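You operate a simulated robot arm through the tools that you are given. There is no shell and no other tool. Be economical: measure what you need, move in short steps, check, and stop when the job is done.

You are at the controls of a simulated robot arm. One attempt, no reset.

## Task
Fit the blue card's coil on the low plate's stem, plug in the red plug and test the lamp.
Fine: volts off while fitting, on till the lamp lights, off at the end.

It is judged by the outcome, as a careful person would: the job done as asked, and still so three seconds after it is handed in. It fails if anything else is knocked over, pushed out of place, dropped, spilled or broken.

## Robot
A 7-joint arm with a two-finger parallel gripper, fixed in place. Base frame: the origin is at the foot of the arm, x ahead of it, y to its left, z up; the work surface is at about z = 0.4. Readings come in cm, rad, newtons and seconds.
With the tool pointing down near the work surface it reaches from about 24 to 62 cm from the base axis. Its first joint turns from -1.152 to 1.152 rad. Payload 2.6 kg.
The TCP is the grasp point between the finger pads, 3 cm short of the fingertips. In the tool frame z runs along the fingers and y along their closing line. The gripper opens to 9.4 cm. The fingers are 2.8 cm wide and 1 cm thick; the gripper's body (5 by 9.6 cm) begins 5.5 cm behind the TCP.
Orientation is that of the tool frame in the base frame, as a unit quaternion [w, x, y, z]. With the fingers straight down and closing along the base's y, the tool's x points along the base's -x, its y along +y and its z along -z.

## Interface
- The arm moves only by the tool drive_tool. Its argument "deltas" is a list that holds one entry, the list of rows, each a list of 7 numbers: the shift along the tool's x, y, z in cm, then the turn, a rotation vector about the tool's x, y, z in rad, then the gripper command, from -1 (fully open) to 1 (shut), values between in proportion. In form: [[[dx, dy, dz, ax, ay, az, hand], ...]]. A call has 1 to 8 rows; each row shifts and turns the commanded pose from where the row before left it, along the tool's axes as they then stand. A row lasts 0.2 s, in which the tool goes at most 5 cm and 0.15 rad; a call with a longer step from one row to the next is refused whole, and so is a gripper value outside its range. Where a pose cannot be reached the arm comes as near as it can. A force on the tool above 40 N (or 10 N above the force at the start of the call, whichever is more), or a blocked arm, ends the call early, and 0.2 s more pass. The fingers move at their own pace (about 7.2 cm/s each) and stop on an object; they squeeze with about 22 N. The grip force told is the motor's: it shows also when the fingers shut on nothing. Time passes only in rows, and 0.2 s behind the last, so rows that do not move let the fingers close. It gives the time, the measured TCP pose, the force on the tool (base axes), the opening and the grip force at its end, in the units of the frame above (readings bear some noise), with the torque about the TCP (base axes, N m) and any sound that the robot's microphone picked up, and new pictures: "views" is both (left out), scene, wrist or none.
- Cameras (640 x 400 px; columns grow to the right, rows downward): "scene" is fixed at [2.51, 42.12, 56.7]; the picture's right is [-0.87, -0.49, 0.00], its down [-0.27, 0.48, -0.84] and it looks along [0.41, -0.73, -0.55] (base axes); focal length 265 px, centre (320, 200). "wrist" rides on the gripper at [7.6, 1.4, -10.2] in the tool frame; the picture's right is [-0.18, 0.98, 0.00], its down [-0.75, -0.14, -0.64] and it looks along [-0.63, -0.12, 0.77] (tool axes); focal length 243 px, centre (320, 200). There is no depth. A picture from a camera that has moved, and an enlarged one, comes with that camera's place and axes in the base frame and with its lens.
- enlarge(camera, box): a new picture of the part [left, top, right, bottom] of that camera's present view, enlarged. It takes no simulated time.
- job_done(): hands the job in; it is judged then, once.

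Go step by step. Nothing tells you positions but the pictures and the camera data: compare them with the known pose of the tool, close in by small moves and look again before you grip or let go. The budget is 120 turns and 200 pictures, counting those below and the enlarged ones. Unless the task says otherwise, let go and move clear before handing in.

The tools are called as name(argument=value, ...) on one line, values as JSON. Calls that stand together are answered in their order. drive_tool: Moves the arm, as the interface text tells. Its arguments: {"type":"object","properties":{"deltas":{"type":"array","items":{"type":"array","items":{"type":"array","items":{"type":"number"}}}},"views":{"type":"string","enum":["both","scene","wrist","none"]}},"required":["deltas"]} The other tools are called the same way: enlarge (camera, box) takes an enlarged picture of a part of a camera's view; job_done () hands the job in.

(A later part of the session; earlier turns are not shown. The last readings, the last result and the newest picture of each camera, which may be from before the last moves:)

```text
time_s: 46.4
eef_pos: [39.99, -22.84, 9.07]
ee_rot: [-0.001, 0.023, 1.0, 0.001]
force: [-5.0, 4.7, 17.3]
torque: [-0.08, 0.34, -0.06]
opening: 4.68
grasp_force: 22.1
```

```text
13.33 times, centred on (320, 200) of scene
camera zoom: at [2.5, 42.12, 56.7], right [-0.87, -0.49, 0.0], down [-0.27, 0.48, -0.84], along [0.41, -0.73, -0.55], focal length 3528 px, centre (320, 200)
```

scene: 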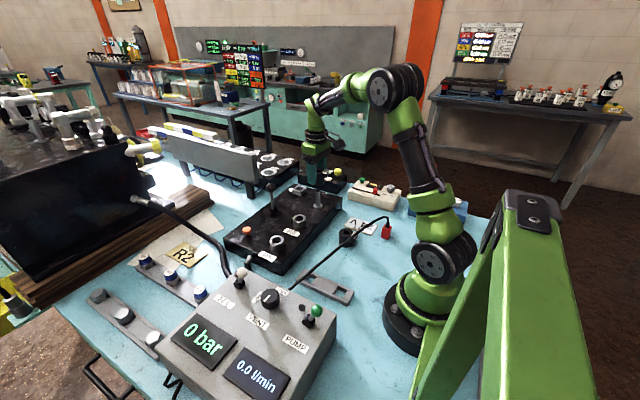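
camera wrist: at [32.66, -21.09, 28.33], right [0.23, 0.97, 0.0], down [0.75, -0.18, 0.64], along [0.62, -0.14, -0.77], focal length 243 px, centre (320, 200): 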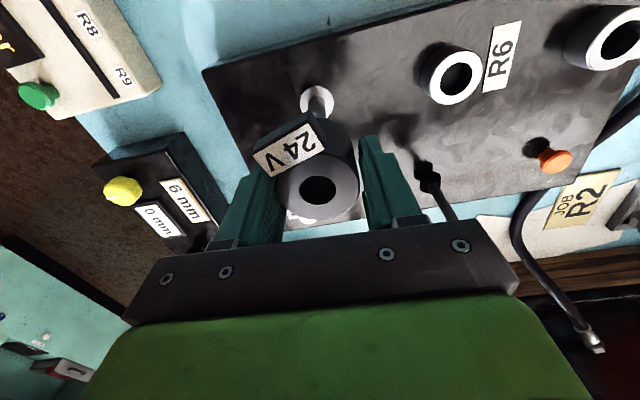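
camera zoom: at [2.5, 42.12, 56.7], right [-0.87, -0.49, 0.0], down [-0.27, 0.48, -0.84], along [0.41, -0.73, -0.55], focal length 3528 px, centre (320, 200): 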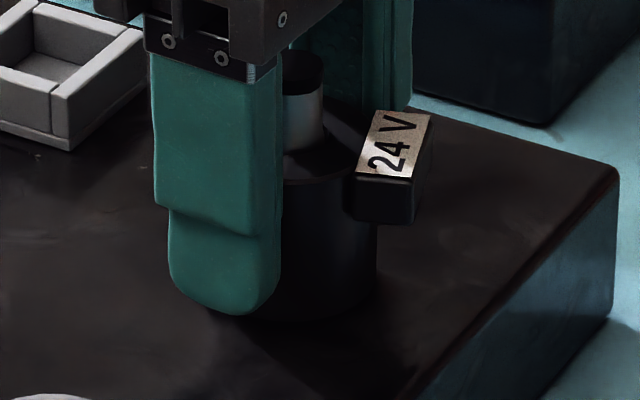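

Seated (17 N upward). I open and rise straight up.

drive_tool(deltas=[[[0, 0, -0.15, 0, 0, 0, 0.3], [0, 0, 0, 0, 0, 0, -0.4], [0, 0, 0, 0, 0, 0, -0.5], [0, 0, -2, 0, 0, 0, -0.5], [0, 0, -4, 0, 0, 0, -0.5], [0, 0, -4, 0, 0, 0, -0.5], [2, 2, -1, 0, 0, 0, -0.5]]], views="both")

enlarge(camera="scene", box=[280, 165, 350, 225])

enlarge(camera="scene", box=[360, 205, 410, 255])

```text
time_s: 48.0
eef_pos: [38.08, -20.78, 20.29]
ee_rot: [-0.001, 0.021, 1.0, 0.002]
force: [0.4, -0.6, 1.1]
torque: [0.04, 0.0, -0.02]
opening: 7.07
grasp_force: 0.0
camera wrist: at [30.54, -19.09, 30.36], right [0.23, 0.97, 0.0], down [0.75, -0.17, 0.64], along [0.62, -0.14, -0.77], focal length 243 px, centre (320, 200)
```

scene: 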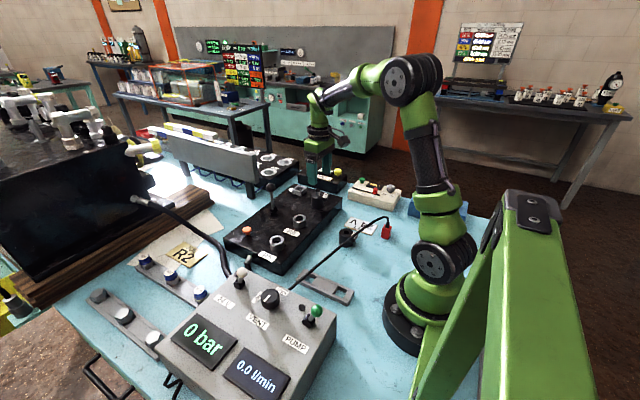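
wrist: 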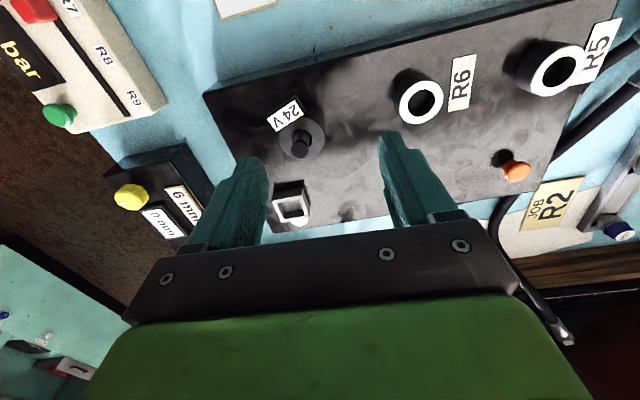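

```text
6.67 times, centred on (315, 195) of scene
camera zoom: at [2.51, 42.11, 56.7], right [-0.87, -0.49, 0.0], down [-0.27, 0.48, -0.84], along [0.41, -0.73, -0.55], focal length 1764 px, centre (353, 233)
```

zoom: 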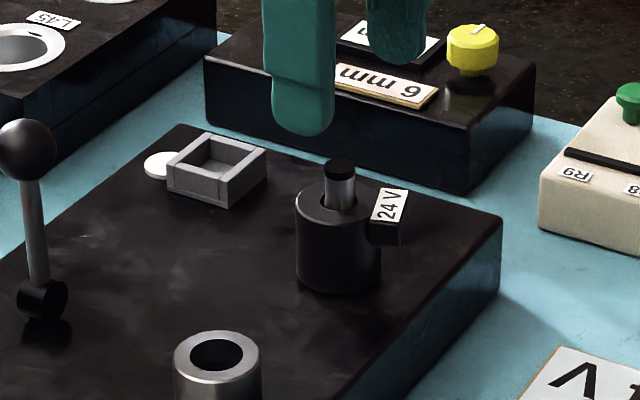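

```text
8.00 times, centred on (385, 230) of scene
camera zoom: at [2.51, 42.11, 56.7], right [-0.87, -0.49, 0.0], down [-0.27, 0.48, -0.84], along [0.41, -0.73, -0.55], focal length 2117 px, centre (-200, -40)
```

zoom: 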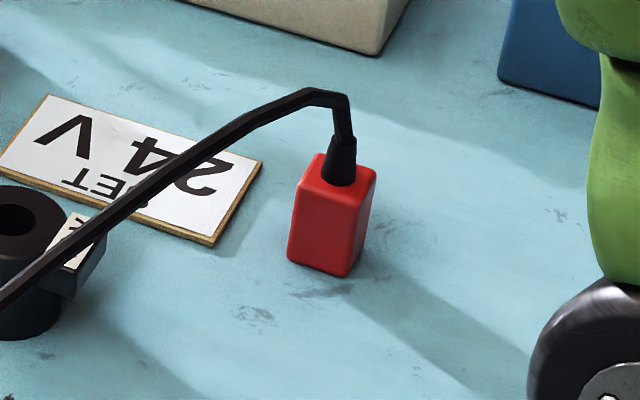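

The 24 V coil is seated on the stem. Next the red plug; first I measure the square socket from here.

enlarge(camera="wrist", box=[250, 160, 330, 240])

enlarge(camera="scene", box=[285, 175, 325, 205])

```text
5.00 times, centred on (290, 200) of wrist
camera zoom: at [30.54, -19.09, 30.36], right [0.23, 0.97, 0.0], down [0.75, -0.17, 0.64], along [0.62, -0.14, -0.77], focal length 1213 px, centre (470, 200)
```

zoom: 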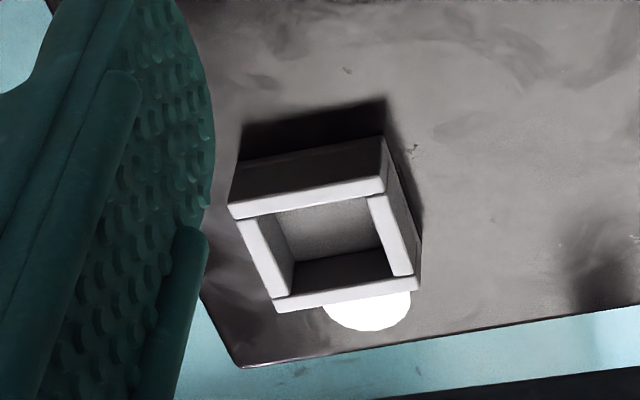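

```text
13.33 times, centred on (305, 190) of scene
camera zoom: at [2.51, 42.11, 56.7], right [-0.87, -0.49, 0.0], down [-0.27, 0.48, -0.84], along [0.41, -0.73, -0.55], focal length 3528 px, centre (520, 333)
```

zoom: 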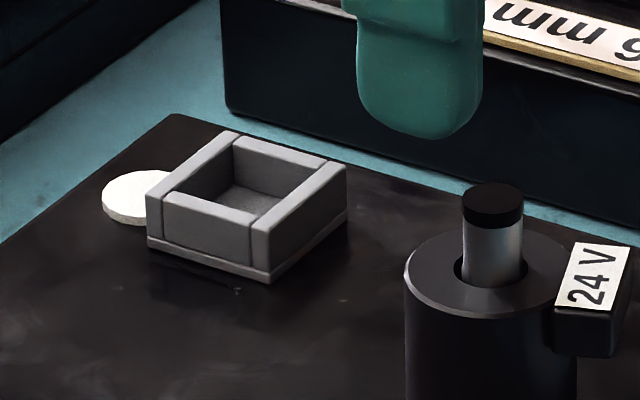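

Socket: outer square centred (50.35, -27.4), rim z≈6.9, inner opening about 2.8 cm, lamp disc just behind it. Now I go toward the red plug, turning the hand 90° so the fingers close along x and the cable can leave between them.

drive_tool(deltas=[[[2, 0, -2, 0, 0, 0, -1], [3.5, -0.3, -1, 0, 0, 0, -1], [3.5, -0.5, -1, 0, 0, 0.15, -1], [3.5, 0, 0, 0, 0, 0.15, -1], [3, 0, 0, 0, 0, 0.15, -1], [0, 0, 0, 0, 0, 0.15, -1], [0, 0, 0, 0, 0, 0.15, -1], [0, 0, 0, 0, 0, 0.15, -1]]], views="none")

drive_tool(deltas=[[[0, 0, 0, 0, 0, 0.15, -1], [0, 0, 0, 0, 0, 0.15, -1], [0, 0, 0, 0, 0, 0.15, -1], [0, 0, 0, 0, 0, 0.15, -1], [0, 0, 0, 0, 0, 0.03, -1]]], views="both")

```text
time_s: 49.8
eef_pos: [22.83, -19.68, 24.4]
ee_rot: [-0.002, 0.456, 0.89, 0.0]
force: [-1.2, 0.3, 0.6]
torque: [-0.01, 0.0, 0.03]
opening: 9.41
grasp_force: 0.1
```

```text
time_s: 51.0
eef_pos: [22.82, -19.63, 24.29]
ee_rot: [-0.002, 0.709, 0.706, -0.001]
force: [0.1, -1.4, -0.2]
torque: [-0.01, 0.02, 0.0]
opening: 9.41
grasp_force: 0.0
camera wrist: at [24.38, -12.09, 34.38], right [0.98, -0.19, 0.0], down [-0.14, -0.75, 0.64], along [-0.12, -0.63, -0.77], focal length 243 px, centre (320, 200)
```

scene: 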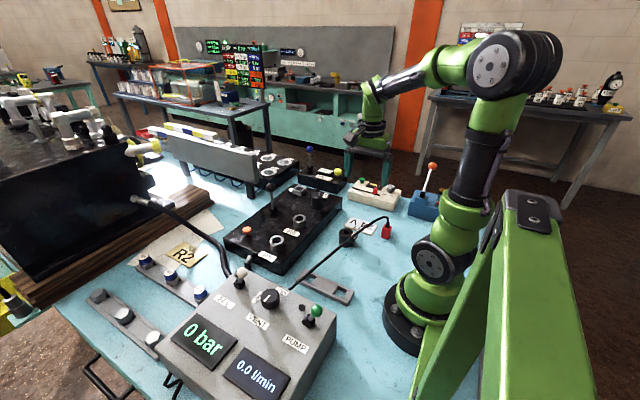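
wrist: 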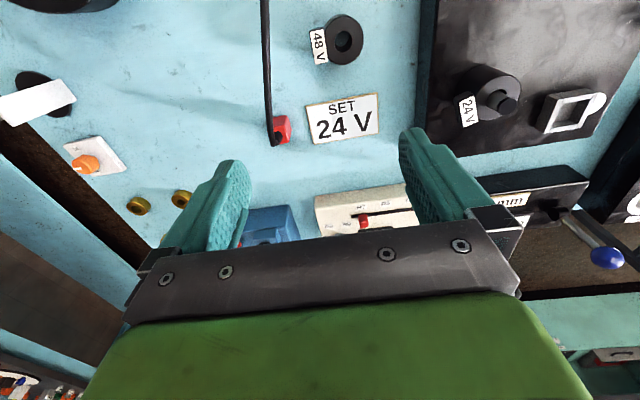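

Good view of the plug; zoom both cameras.

enlarge(camera="wrist", box=[250, 90, 330, 170])

enlarge(camera="scene", box=[365, 210, 405, 245])

```text
5.00 times, centred on (290, 130) of wrist
camera zoom: at [24.38, -12.09, 34.38], right [0.98, -0.19, 0.0], down [-0.14, -0.75, 0.64], along [-0.12, -0.63, -0.77], focal length 1213 px, centre (470, 550)
```

zoom: 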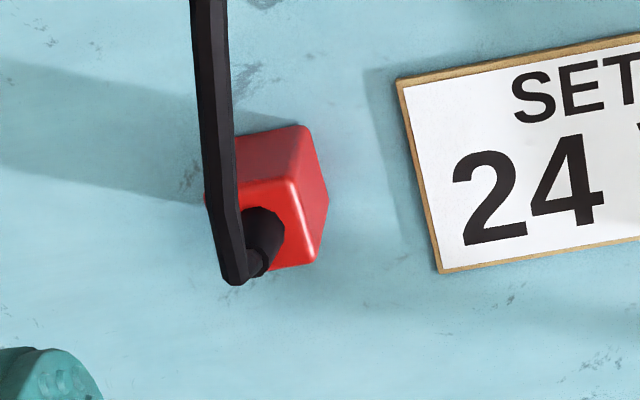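

```text
11.43 times, centred on (385, 228) of scene
camera zoom: at [2.51, 42.12, 56.7], right [-0.87, -0.49, 0.0], down [-0.27, 0.48, -0.84], along [0.41, -0.73, -0.55], focal length 3024 px, centre (-423, -114)
```

zoom: 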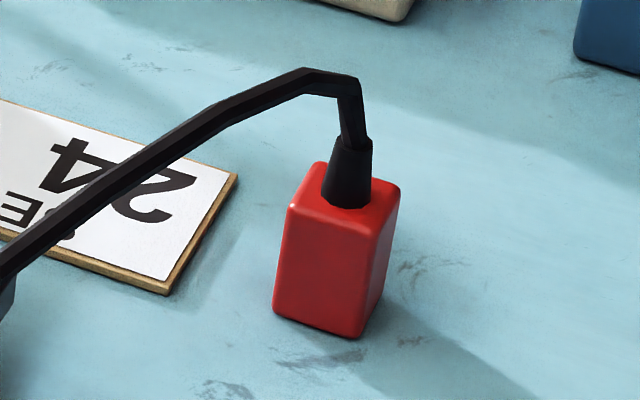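

Plug: 2.4 × 2.4 × 3.4 cm, centred (16.1, -25.1), square to the axes; the cable arches to z≈8 above it. I move over it and lower partway.

drive_tool(deltas=[[[-1.5, -2, 0, 0, 0, 0, -0.4], [-2, -2.4, 1, 0, 0, 0, -0.4], [-1.97, -2.32, 2, 0, 0, 0, -0.4], [0, 0, 4, 0, 0, 0, -0.4], [0, 0, 4, 0, 0, 0, -0.4]]], views="both")

```text
time_s: 52.2
eef_pos: [15.91, -24.97, 13.18]
ee_rot: [-0.002, 0.708, 0.706, 0.0]
force: [0.2, 0.8, 0.7]
torque: [-0.04, -0.01, 0.03]
opening: 6.6
grasp_force: 0.0
camera wrist: at [17.47, -17.4, 23.27], right [0.98, -0.19, 0.0], down [-0.14, -0.75, 0.64], along [-0.12, -0.63, -0.77], focal length 243 px, centre (320, 200)
```

scene: 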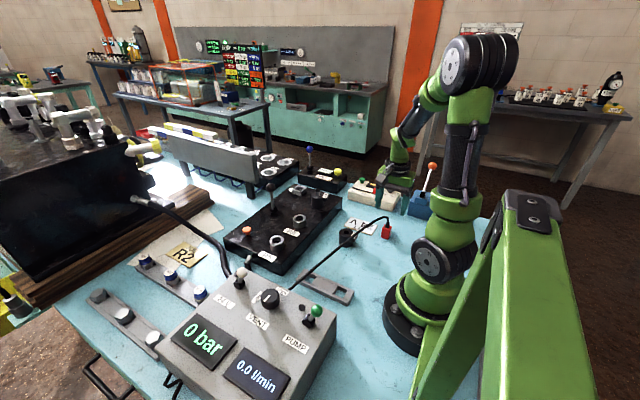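
wrist: 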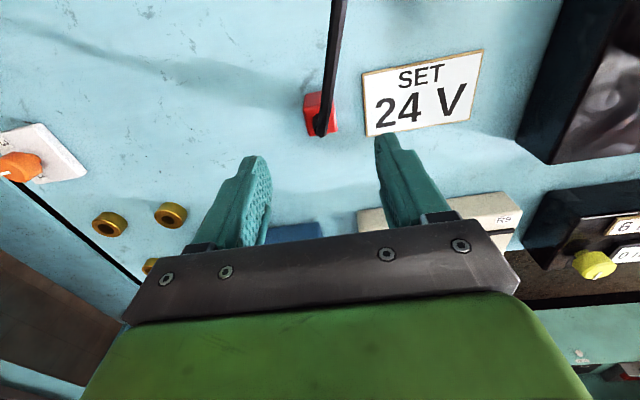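

enlarge(camera="wrist", box=[280, 70, 360, 150])

```text
5.00 times, centred on (320, 110) of wrist
camera zoom: at [17.47, -17.4, 23.27], right [0.98, -0.19, 0.0], down [-0.14, -0.75, 0.64], along [-0.12, -0.63, -0.77], focal length 1213 px, centre (320, 650)
```

zoom: 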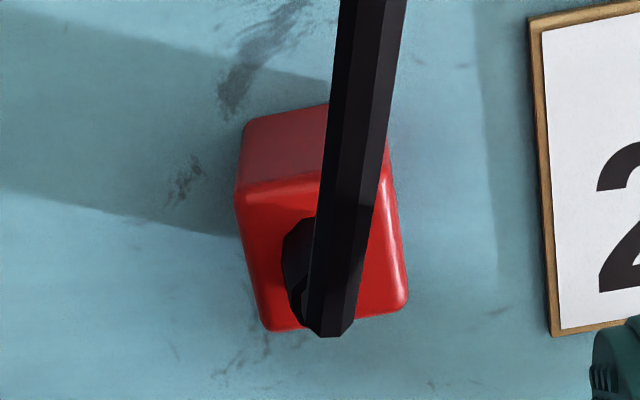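

Alignment within 1 mm. I lower to grip only the plug's upper half.

drive_tool(deltas=[[[-0.05, 0.1, 3, 0, 0, 0, -0.4], [0, 0, 3, 0, 0, 0, -0.4], [0, 0, 1.9, 0, 0, 0, -0.4], [0, 0, 0, 0, 0, 0, -0.4]]], views="wrist")

enlarge(camera="scene", box=[350, 190, 420, 260])

```text
time_s: 53.2
eef_pos: [16.06, -24.98, 5.3]
ee_rot: [-0.001, 0.708, 0.706, -0.001]
force: [-0.4, -0.3, 0.1]
torque: [0.01, 0.0, -0.02]
opening: 6.57
grasp_force: 0.0
camera wrist: at [17.59, -17.5, 15.51], right [0.98, -0.19, 0.0], down [-0.14, -0.75, 0.64], along [-0.12, -0.63, -0.77], focal length 243 px, centre (320, 200)
```

wrist: 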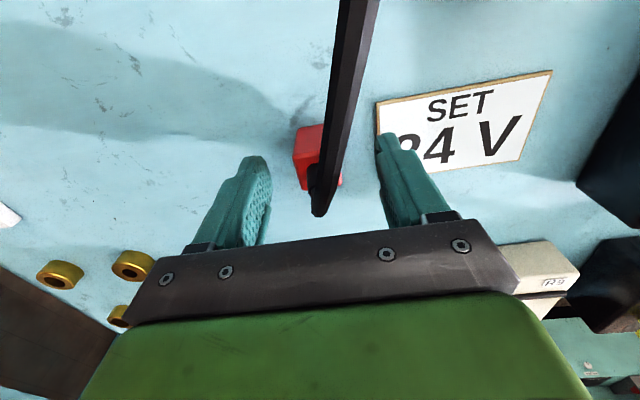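

```text
5.71 times, centred on (385, 225) of scene
camera zoom: at [2.51, 42.12, 56.7], right [-0.87, -0.49, 0.0], down [-0.27, 0.48, -0.84], along [0.41, -0.73, -0.55], focal length 1512 px, centre (-51, 57)
```

zoom: 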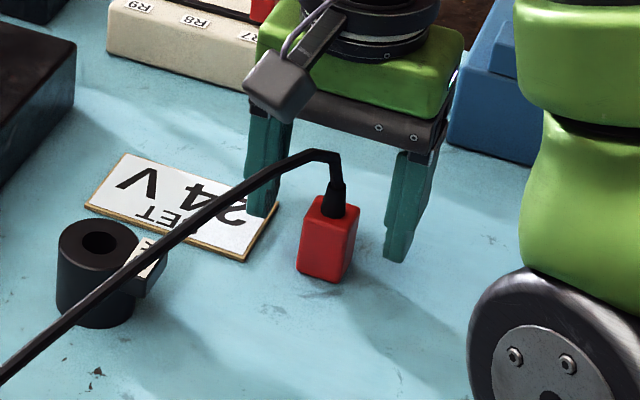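

Plug is between the fingers with the cable free. I close.

drive_tool(deltas=[[[0, 0, 0, 0, 0, 0, 0.3], [0, 0, 0, 0, 0, 0, 1], [0, 0, 0, 0, 0, 0, 1], [0, 0, 0, 0, 0, 0, 1]]], views="none")

drive_tool(deltas=[[[0, 0, -0.3, 0, 0, 0, 1], [0, 0, -0.5, 0, 0, 0, 1], [0, 0, -0.7, 0, 0, 0, 1]]], views="wrist")

enlarge(camera="scene", box=[350, 190, 420, 260])

```text
time_s: 54.2
eef_pos: [16.14, -25.11, 5.49]
ee_rot: [-0.002, 0.708, 0.707, 0.0]
force: [-0.3, -0.2, 0.9]
torque: [0.02, 0.01, 0.02]
opening: 2.51
grasp_force: 22.2
```

```text
time_s: 55.0
eef_pos: [16.36, -25.13, 6.88]
ee_rot: [-0.002, 0.707, 0.707, -0.001]
force: [0.0, 0.4, -0.4]
torque: [0.01, 0.01, 0.0]
opening: 2.51
grasp_force: 22.1
camera wrist: at [17.73, -17.6, 17.06], right [0.98, -0.19, 0.0], down [-0.14, -0.75, 0.64], along [-0.12, -0.63, -0.77], focal length 243 px, centre (320, 200)
```

wrist: 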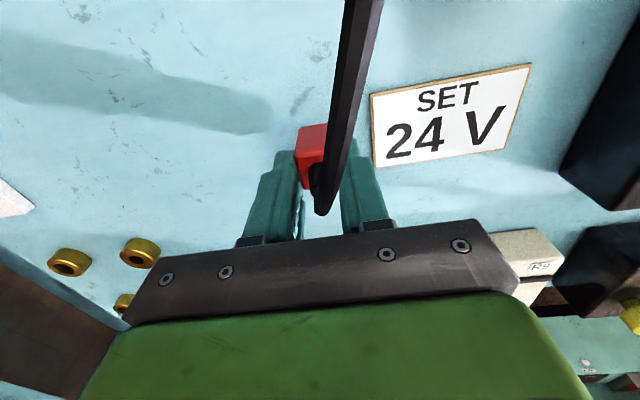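

```text
5.71 times, centred on (385, 225) of scene
camera zoom: at [2.51, 42.12, 56.7], right [-0.87, -0.49, 0.0], down [-0.27, 0.48, -0.84], along [0.41, -0.73, -0.55], focal length 1512 px, centre (-51, 57)
```

zoom: 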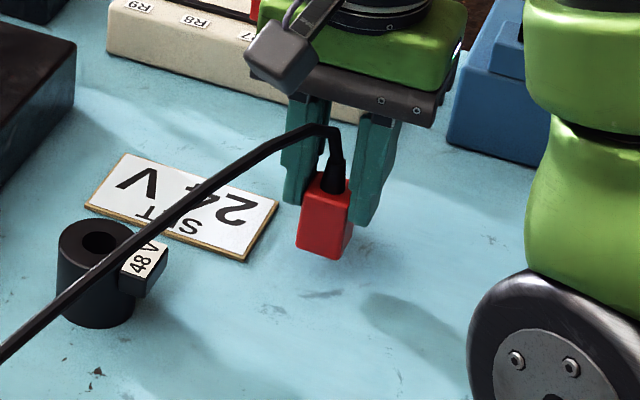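

Plug is held (2.5 cm). I raise it high so the cable sweeps over the stem, and carry it toward the socket.

drive_tool(deltas=[[[0, 0, -1.5, 0, 0, 0, 1], [0, 0, -2.5, 0, 0, 0, 1], [0, 0, -3, 0, 0, 0, 1], [0, 0, -3, 0, 0, 0, 1], [0, 0, -3, 0, 0, 0, 1], [0, 0, -3, 0, 0, 0, 1], [0, 0, -1.2, 0, 0, 0, 1]]], views="scene")

drive_tool(deltas=[[[0, 2, 0, 0, 0, 0, 1], [-0.3, 3, 0, 0, 0, 0, 1], [-0.3, 3, 0, 0, 0, 0, 1], [-0.3, 3, 0, 0, 0, 0, 1], [-0.3, 3, 0, 0, 0, 0, 1], [-0.3, 3, 0, 0, 0, 0, 1], [-0.3, 2, 0, 0, 0, 0, 1]]], views="both")

```text
time_s: 56.6
eef_pos: [16.37, -25.21, 24.16]
ee_rot: [-0.001, 0.708, 0.706, -0.001]
force: [0.5, 0.2, -0.8]
torque: [-0.02, 0.01, 0.0]
opening: 2.5
grasp_force: 21.8
```

scene: 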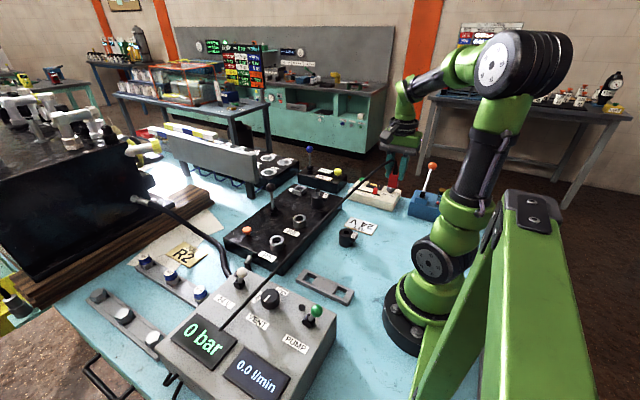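

```text
time_s: 58.2
eef_pos: [35.43, -27.1, 23.92]
ee_rot: [-0.001, 0.708, 0.706, 0.0]
force: [-0.2, -1.4, -1.5]
torque: [0.0, 0.01, -0.04]
opening: 2.5
grasp_force: 22.2
camera wrist: at [36.87, -19.58, 34.07], right [0.98, -0.19, 0.0], down [-0.14, -0.76, 0.64], along [-0.12, -0.63, -0.77], focal length 243 px, centre (320, 200)
```

scene: 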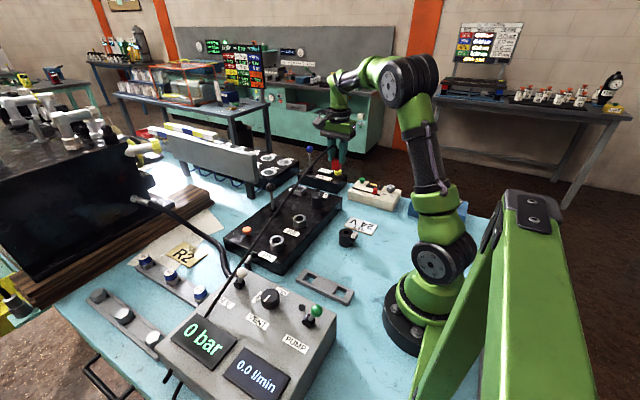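
wrist: 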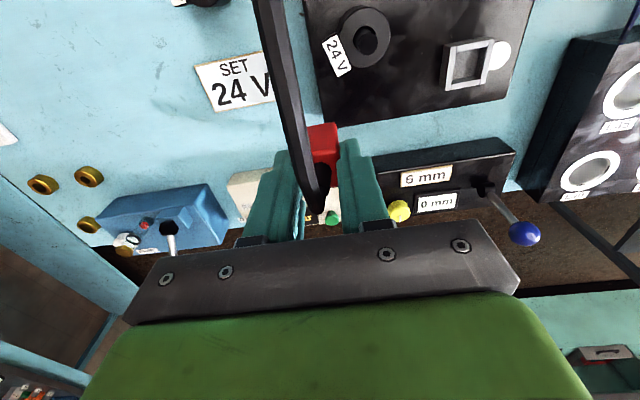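

Cable behaves well. I measure the socket from this pose with the same camera orientation I'll insert with.

enlarge(camera="wrist", box=[430, 25, 520, 105])

enlarge(camera="wrist", box=[270, 100, 390, 220])

```text
5.00 times, centred on (475, 65) of wrist
camera zoom: at [36.87, -19.58, 34.07], right [0.98, -0.19, 0.0], down [-0.14, -0.76, 0.64], along [-0.12, -0.63, -0.77], focal length 1213 px, centre (-455, 875)
```

zoom: 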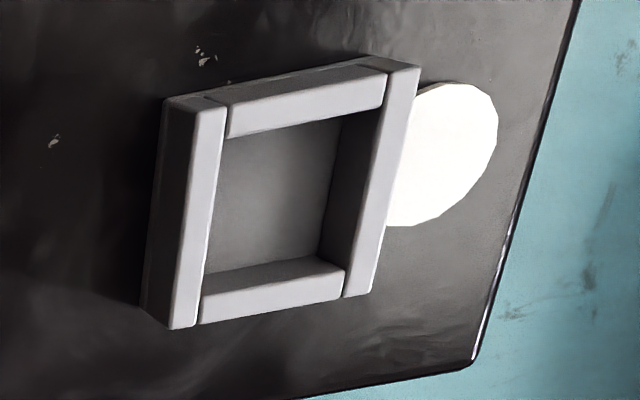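

```text
3.33 times, centred on (330, 160) of wrist
camera zoom: at [36.87, -19.58, 34.07], right [0.98, -0.19, 0.0], down [-0.14, -0.76, 0.64], along [-0.12, -0.63, -0.77], focal length 809 px, centre (287, 333)
```

zoom: 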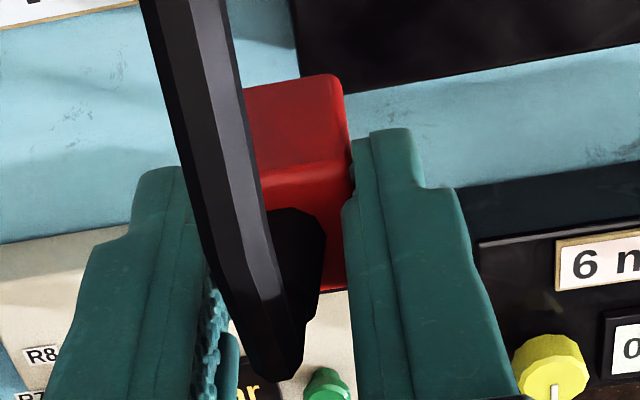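

Socket inner opening: x 49.1–51.9, y -28.9…-26.0, centre (50.5, -27.42), aligned with the plug. I move over it and lower to a hover.

drive_tool(deltas=[[[0, 2, 0, 0, 0, 0, 1], [0, 3, 0, 0, 0, 0, 1], [-0.1, 3, 0, 0, 0, 0, 1], [-0.1, 3, 0, 0, 0, 0, 1], [-0.1, 2.5, 0, 0, 0, 0, 1], [0, 1.55, 0, 0, 0, 0, 1], [0, 0, 1.5, 0, 0, 0, 1], [0, 0, 2.5, 0, 0, 0, 1]]], views="none")

drive_tool(deltas=[[[0, 0, 2, 0, 0, 0, 1], [0, 0, 2, 0, 0, 0, 1], [0, 0, 1.2, 0, 0, 0, 1], [0, 0, 0, 0, 0, 0, 1]]], views="both")

enlarge(camera="scene", box=[280, 160, 330, 210])

enlarge(camera="wrist", box=[270, 90, 390, 210])

```text
time_s: 60.0
eef_pos: [50.44, -27.22, 19.93]
ee_rot: [-0.002, 0.707, 0.707, 0.0]
force: [0.6, -0.4, 0.5]
torque: [0.0, 0.02, 0.01]
opening: 2.52
grasp_force: 22.0
```

```text
time_s: 61.0
eef_pos: [50.33, -27.3, 14.66]
ee_rot: [-0.002, 0.707, 0.707, 0.0]
force: [-0.3, 0.3, -0.8]
torque: [0.02, 0.03, 0.03]
opening: 2.51
grasp_force: 22.3
camera wrist: at [51.74, -19.69, 24.8], right [0.98, -0.19, 0.0], down [-0.14, -0.76, 0.64], along [-0.12, -0.63, -0.77], focal length 243 px, centre (320, 200)
```

scene: 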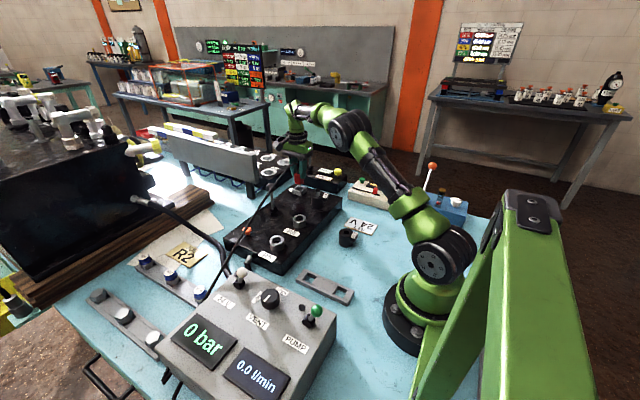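
wrist: 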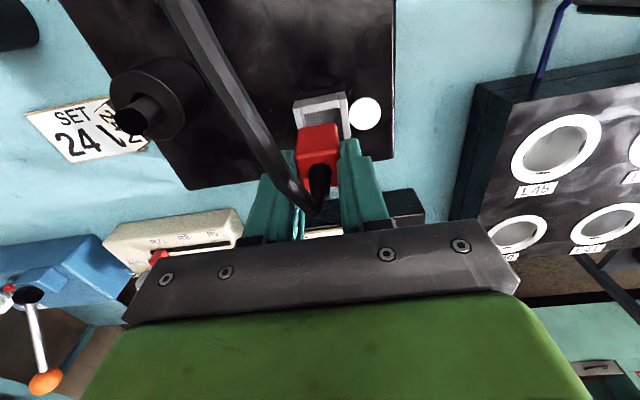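

```text
8.00 times, centred on (305, 185) of scene
camera zoom: at [2.51, 42.12, 56.7], right [-0.87, -0.49, 0.0], down [-0.27, 0.48, -0.84], along [0.41, -0.73, -0.55], focal length 2117 px, centre (440, 320)
```

zoom: 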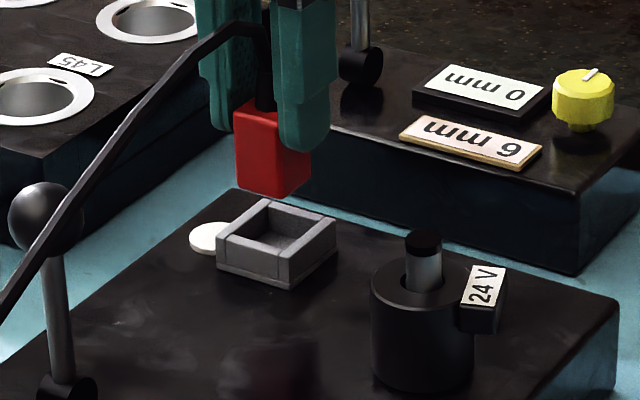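

```text
3.33 times, centred on (330, 150) of wrist
camera zoom: at [51.74, -19.69, 24.8], right [0.98, -0.19, 0.0], down [-0.14, -0.76, 0.64], along [-0.12, -0.63, -0.77], focal length 809 px, centre (287, 367)
```

zoom: 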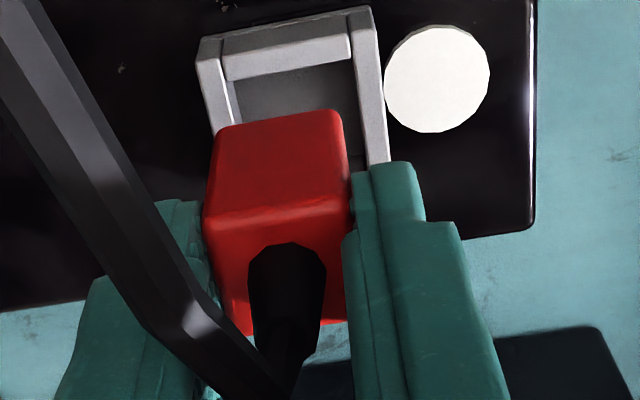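

Both plug and socket are in view: I need about +0.2 in x and -0.2 in y. I correct, lower to just above the rim and recheck.

drive_tool(deltas=[[[-0.2, 0.2, 0.8, 0, 0, 0, 1], [0, 0, 1.2, 0, 0, 0, 1], [0, 0, 0, 0, 0, 0, 1]]], views="none")

enlarge(camera="scene", box=[285, 170, 325, 205])

enlarge(camera="wrist", box=[280, 90, 380, 190])

```text
time_s: 61.8
eef_pos: [50.58, -27.42, 12.71]
ee_rot: [-0.002, 0.708, 0.706, 0.001]
force: [0.3, 0.5, 0.3]
torque: [0.01, 0.02, -0.01]
opening: 2.52
grasp_force: 21.7
```

```text
11.43 times, centred on (305, 188) of scene
camera zoom: at [2.51, 42.12, 56.7], right [-0.87, -0.49, 0.0], down [-0.27, 0.48, -0.84], along [0.41, -0.73, -0.55], focal length 3024 px, centre (491, 343)
```

zoom: 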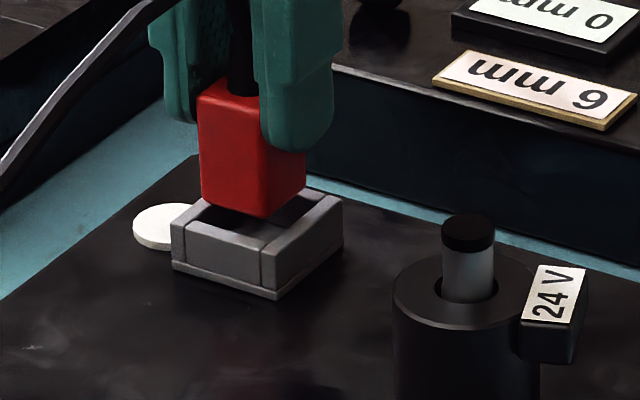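

```text
4.00 times, centred on (330, 140) of wrist
camera zoom: at [52.0, -19.91, 22.87], right [0.98, -0.19, 0.0], down [-0.14, -0.76, 0.64], along [-0.12, -0.63, -0.77], focal length 970 px, centre (280, 440)
```

zoom: 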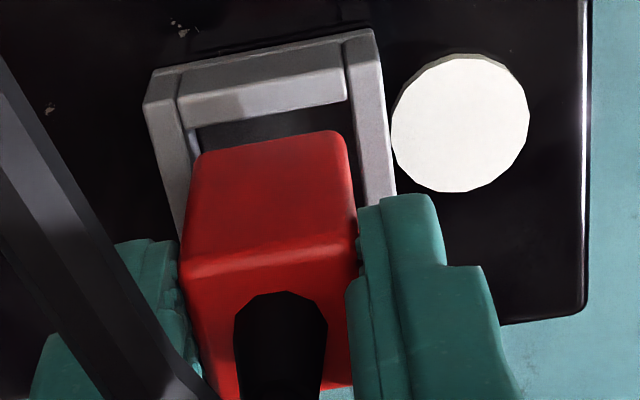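

Plug sits centred over the opening within ~0.5 mm. I lower it slowly into the socket.

drive_tool(deltas=[[[-0.05, -0.03, 0.4, 0, 0, 0, 1], [0, 0, 0.3, 0, 0, 0, 1], [0, 0, 0.3, 0, 0, 0, 1], [0, 0, 0.3, 0, 0, 0, 1]]], views="none")

enlarge(camera="scene", box=[285, 170, 325, 205])

```text
time_s: 62.8
eef_pos: [50.46, -27.54, 11.38]
ee_rot: [-0.002, 0.708, 0.707, -0.001]
force: [0.8, 0.5, -1.2]
torque: [0.03, 0.01, -0.02]
opening: 2.5
grasp_force: 22.0
```

```text
11.43 times, centred on (305, 188) of scene
camera zoom: at [2.51, 42.12, 56.7], right [-0.87, -0.49, 0.0], down [-0.27, 0.48, -0.84], along [0.41, -0.73, -0.55], focal length 3024 px, centre (491, 343)
```

zoom: 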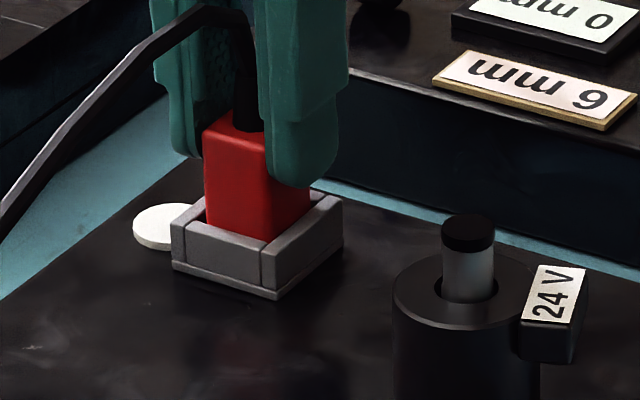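

Entering cleanly with no force. I continue until it bottoms.

drive_tool(deltas=[[[0, 0, 0.3, 0, 0, 0, 1], [0, 0, 0.3, 0, 0, 0, 1], [0, 0, 0.3, 0, 0, 0, 1], [0, 0, 0.2, 0, 0, 0, 1]]], views="none")

enlarge(camera="scene", box=[285, 170, 325, 205])

```text
time_s: 63.8
eef_pos: [50.6, -27.49, 10.56]
ee_rot: [0.001, 0.708, 0.706, 0.0]
force: [-2.7, 1.4, 15.8]
torque: [-0.02, 0.06, 0.02]
opening: 2.52
grasp_force: 21.7
```

```text
11.43 times, centred on (305, 188) of scene
camera zoom: at [2.5, 42.12, 56.7], right [-0.87, -0.49, 0.0], down [-0.27, 0.48, -0.84], along [0.41, -0.73, -0.55], focal length 3024 px, centre (491, 343)
```

zoom: 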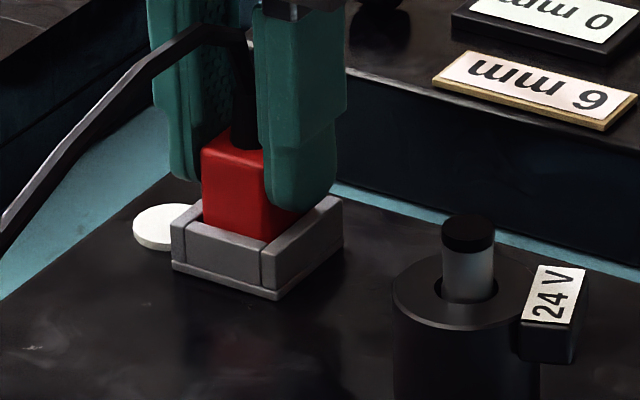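

It bears at 16 N; I press slightly more to confirm it's bottomed, not just binding.

drive_tool(deltas=[[[0, 0, 0.15, 0, 0, 0, 1], [0, 0, 0.1, 0, 0, 0, 1]]], views="none")

enlarge(camera="wrist", box=[270, 80, 390, 200])

```text
time_s: 64.4
eef_pos: [50.49, -27.45, 10.08]
ee_rot: [0.0, 0.707, 0.707, -0.001]
force: [0.7, -2.4, 14.9]
torque: [-0.13, -0.05, -0.04]
opening: 2.51
grasp_force: 22.2
```

```text
3.33 times, centred on (330, 140) of wrist
camera zoom: at [52.01, -19.94, 20.24], right [0.98, -0.19, 0.0], down [-0.14, -0.75, 0.64], along [-0.12, -0.63, -0.77], focal length 809 px, centre (287, 400)
```

zoom: 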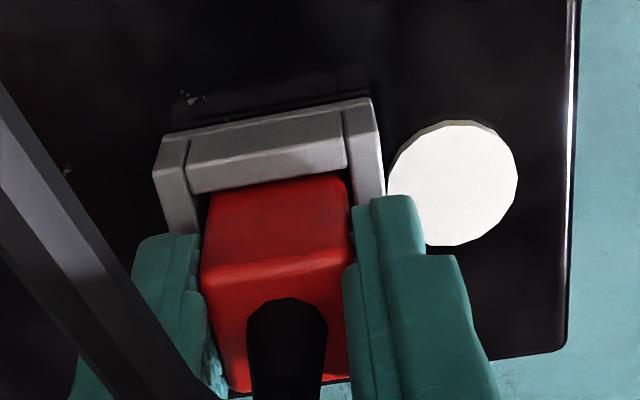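

The plug sits on the socket floor (fingers slid a bit instead). I open and rise straight up.

drive_tool(deltas=[[[0, 0, -0.2, 0, 0, 0, 0.2], [0, 0, 0, 0, 0, 0, -0.4], [0, 0, 0, 0, 0, 0, -0.4], [0, 0, -2, 0, 0, 0, -0.4], [0, 0, -4, 0, 0, 0, -0.4], [0, 0, -4, 0, 0, 0, -0.4], [0, 0, -4, 0, 0, 0, -0.4]]], views="both")

enlarge(camera="scene", box=[280, 165, 350, 225])

enlarge(camera="scene", box=[200, 250, 280, 330])

```text
time_s: 66.0
eef_pos: [50.54, -27.78, 24.37]
ee_rot: [-0.001, 0.708, 0.706, -0.001]
force: [0.1, -0.5, 0.2]
torque: [-0.02, 0.02, 0.05]
opening: 6.59
grasp_force: 0.1
camera wrist: at [51.97, -20.23, 34.42], right [0.98, -0.19, 0.0], down [-0.14, -0.76, 0.64], along [-0.12, -0.63, -0.77], focal length 243 px, centre (320, 200)
```

scene: 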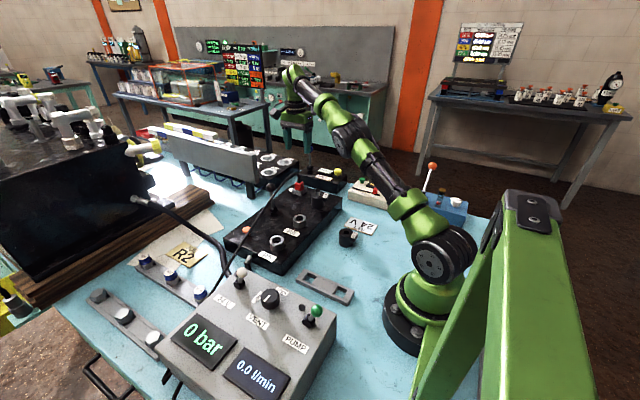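
wrist: 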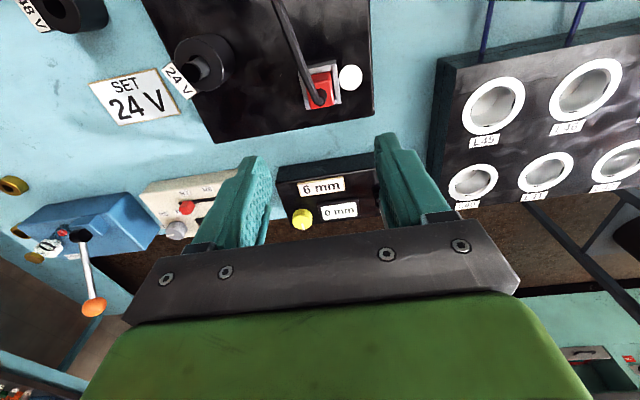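

```text
6.67 times, centred on (315, 195) of scene
camera zoom: at [2.51, 42.12, 56.7], right [-0.87, -0.49, 0.0], down [-0.27, 0.48, -0.84], along [0.41, -0.73, -0.55], focal length 1764 px, centre (353, 233)
```

zoom: 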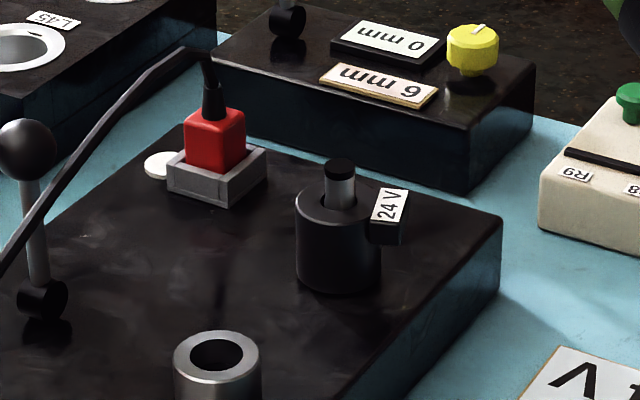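

```text
5.00 times, centred on (240, 290) of scene
camera zoom: at [2.51, 42.12, 56.7], right [-0.87, -0.49, 0.0], down [-0.27, 0.48, -0.84], along [0.41, -0.73, -0.55], focal length 1323 px, centre (720, -250)
```

zoom: 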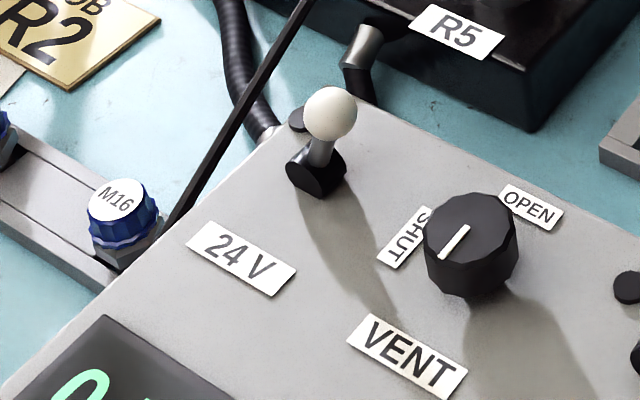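

Plug and coil are in place and the lamp is still dark, so 24 V is off. The 24 V toggle leans toward -x (ball ≈ (35.1, 17, 13.8), pivot (36.6, 17.1)). I go there to straddle the ball with the fingers and flip it along x.

drive_tool(deltas=[[[3, -1.2, 0, 0, 0, 0, -0.4], [4, -1.5, 0, 0, 0, 0, -0.4], [4, -1.5, 0, 0, 0, 0, -0.4], [4, -1.5, 0, 0, 0, 0, -0.4], [4, -1.5, 0, 0, 0, 0, -0.4], [4, -1.5, 0, 0, 0, 0, -0.4]]], views="none")

drive_tool(deltas=[[[4, -1.5, 0, 0, 0, 0, -0.4], [4, -1.5, 0, 0, 0, 0, -0.4], [4, -1.5, 0, 0, 0, 0, -0.4], [3, -1, 0, 0, 0, 0, -0.4], [2, 0, 0, 0, 0, 0, -0.4]]], views="both")

```text
time_s: 67.4
eef_pos: [41.64, -4.46, 24.08]
ee_rot: [-0.002, 0.708, 0.706, -0.001]
force: [-0.7, -1.1, 0.0]
torque: [-0.02, 0.01, 0.01]
opening: 6.58
grasp_force: 0.0
```

```text
time_s: 68.6
eef_pos: [36.36, 12.51, 24.63]
ee_rot: [-0.002, 0.708, 0.706, 0.0]
force: [0.3, 0.2, 0.9]
torque: [0.0, 0.03, -0.01]
opening: 6.62
grasp_force: 0.0
camera wrist: at [37.86, 20.04, 34.7], right [0.98, -0.19, 0.0], down [-0.14, -0.75, 0.64], along [-0.12, -0.63, -0.77], focal length 243 px, centre (320, 200)
```

scene: 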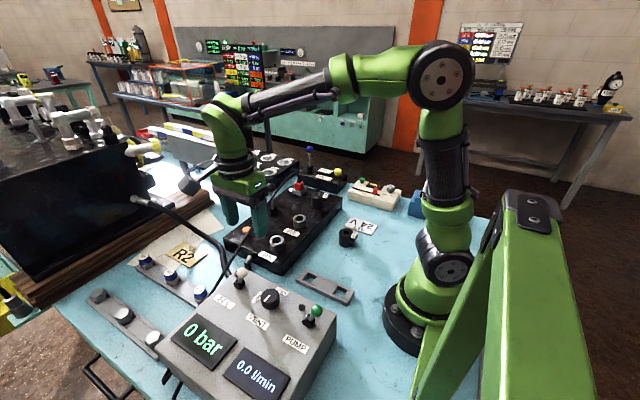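
wrist: 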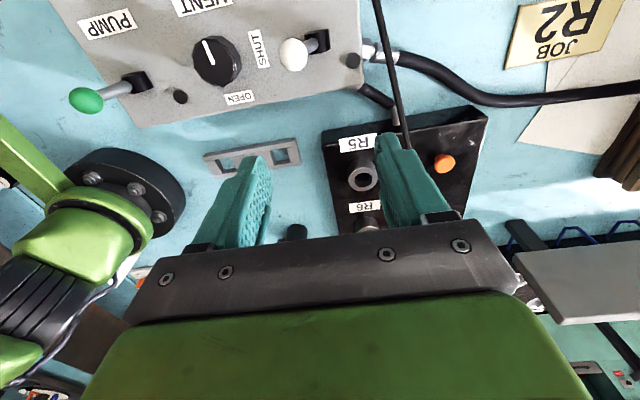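

The toggle and cable are clearly visible; zoom for the exact ball position.

enlarge(camera="wrist", box=[240, 0, 400, 110])

enlarge(camera="scene", box=[215, 255, 265, 305])

```text
3.64 times, centred on (320, 55) of wrist
camera zoom: at [37.86, 20.04, 34.7], right [0.98, -0.19, 0.0], down [-0.14, -0.75, 0.64], along [-0.12, -0.63, -0.77], focal length 882 px, centre (320, 727)
```

zoom: 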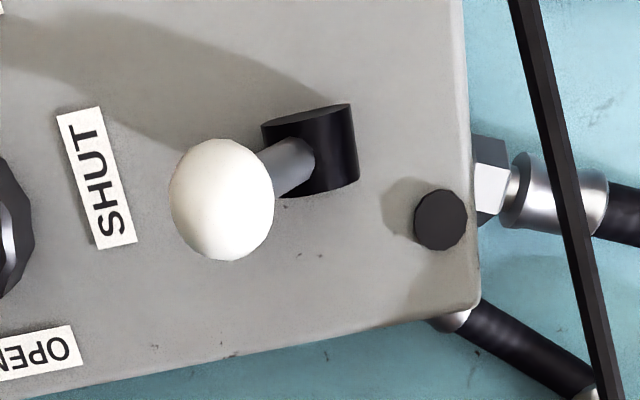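

```text
8.00 times, centred on (240, 280) of scene
camera zoom: at [2.51, 42.12, 56.7], right [-0.87, -0.49, 0.0], down [-0.27, 0.48, -0.84], along [0.41, -0.73, -0.55], focal length 2117 px, centre (960, -440)
```

zoom: 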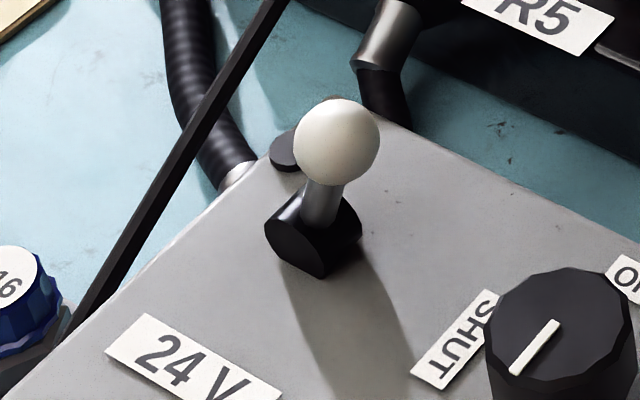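

Ball centre (35.15, 17.2, 14.0), radius 1.1. I position above it with the gap narrowed to about 3.8 cm and lower partway.

drive_tool(deltas=[[[2.4, -0.6, 0, 0, 0, 0, 0.2], [2.29, -0.61, 0, 0, 0, 0, 0.2], [0, 0, 2.5, 0, 0, 0, 0.2], [0, 0, 2.2, 0, 0, 0, 0.2], [0, 0, 0, 0, 0, 0, 0.2]]], views="wrist")

enlarge(camera="scene", box=[200, 230, 280, 310])

```text
time_s: 69.8
eef_pos: [35.22, 17.16, 19.67]
ee_rot: [-0.002, 0.708, 0.706, 0.0]
force: [0.7, 0.6, 0.4]
torque: [0.0, -0.03, -0.02]
opening: 3.76
grasp_force: 0.1
camera wrist: at [36.7, 24.67, 29.75], right [0.98, -0.19, 0.0], down [-0.14, -0.75, 0.64], along [-0.12, -0.63, -0.77], focal length 243 px, centre (320, 200)
```

wrist: 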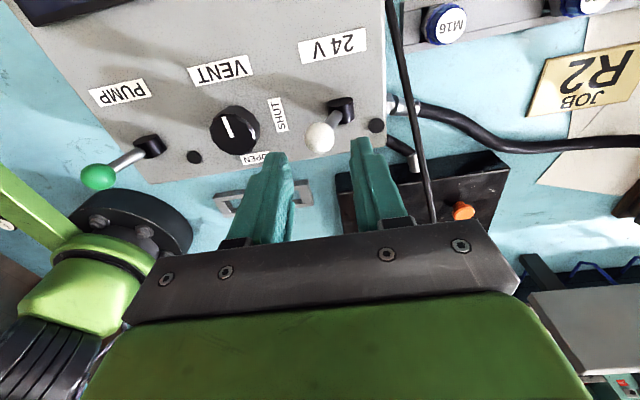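

```text
5.00 times, centred on (240, 270) of scene
camera zoom: at [2.51, 42.12, 56.7], right [-0.87, -0.49, 0.0], down [-0.27, 0.48, -0.84], along [0.41, -0.73, -0.55], focal length 1323 px, centre (720, -150)
```

zoom: 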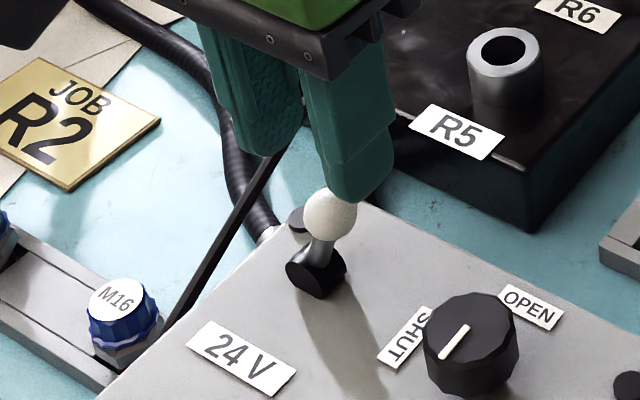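

Aligned with the ball. I lower to TCP z≈15.5 so the fingers straddle it.

drive_tool(deltas=[[[0, -0.05, 1.5, 0, 0, 0, 0.2], [0, 0, 1.5, 0, 0, 0, 0.2], [0, 0, 1.2, 0, 0, 0, 0.2]]], views="wrist")

enlarge(camera="scene", box=[200, 230, 280, 310])

```text
time_s: 70.6
eef_pos: [35.07, 17.21, 15.49]
ee_rot: [-0.002, 0.708, 0.706, 0.0]
force: [-0.5, -0.3, 1.0]
torque: [0.02, 0.0, -0.01]
opening: 3.77
grasp_force: 0.1
camera wrist: at [36.53, 24.74, 25.59], right [0.98, -0.19, 0.0], down [-0.14, -0.76, 0.64], along [-0.12, -0.63, -0.77], focal length 243 px, centre (320, 200)
```

wrist: 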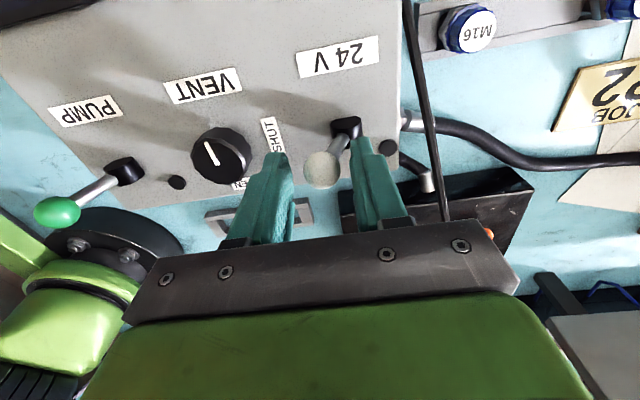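

```text
5.00 times, centred on (240, 270) of scene
camera zoom: at [2.51, 42.12, 56.7], right [-0.87, -0.49, 0.0], down [-0.27, 0.48, -0.84], along [0.41, -0.73, -0.55], focal length 1323 px, centre (720, -150)
```

zoom: 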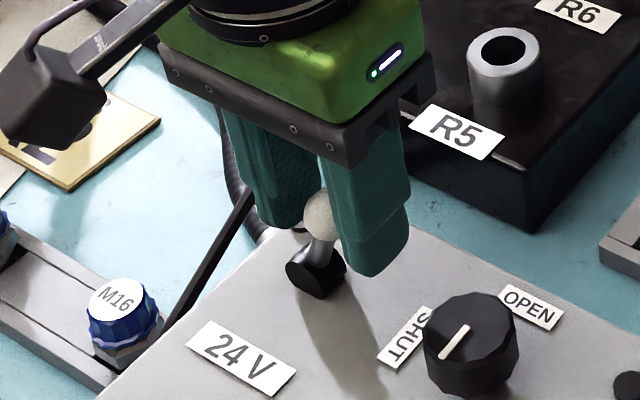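

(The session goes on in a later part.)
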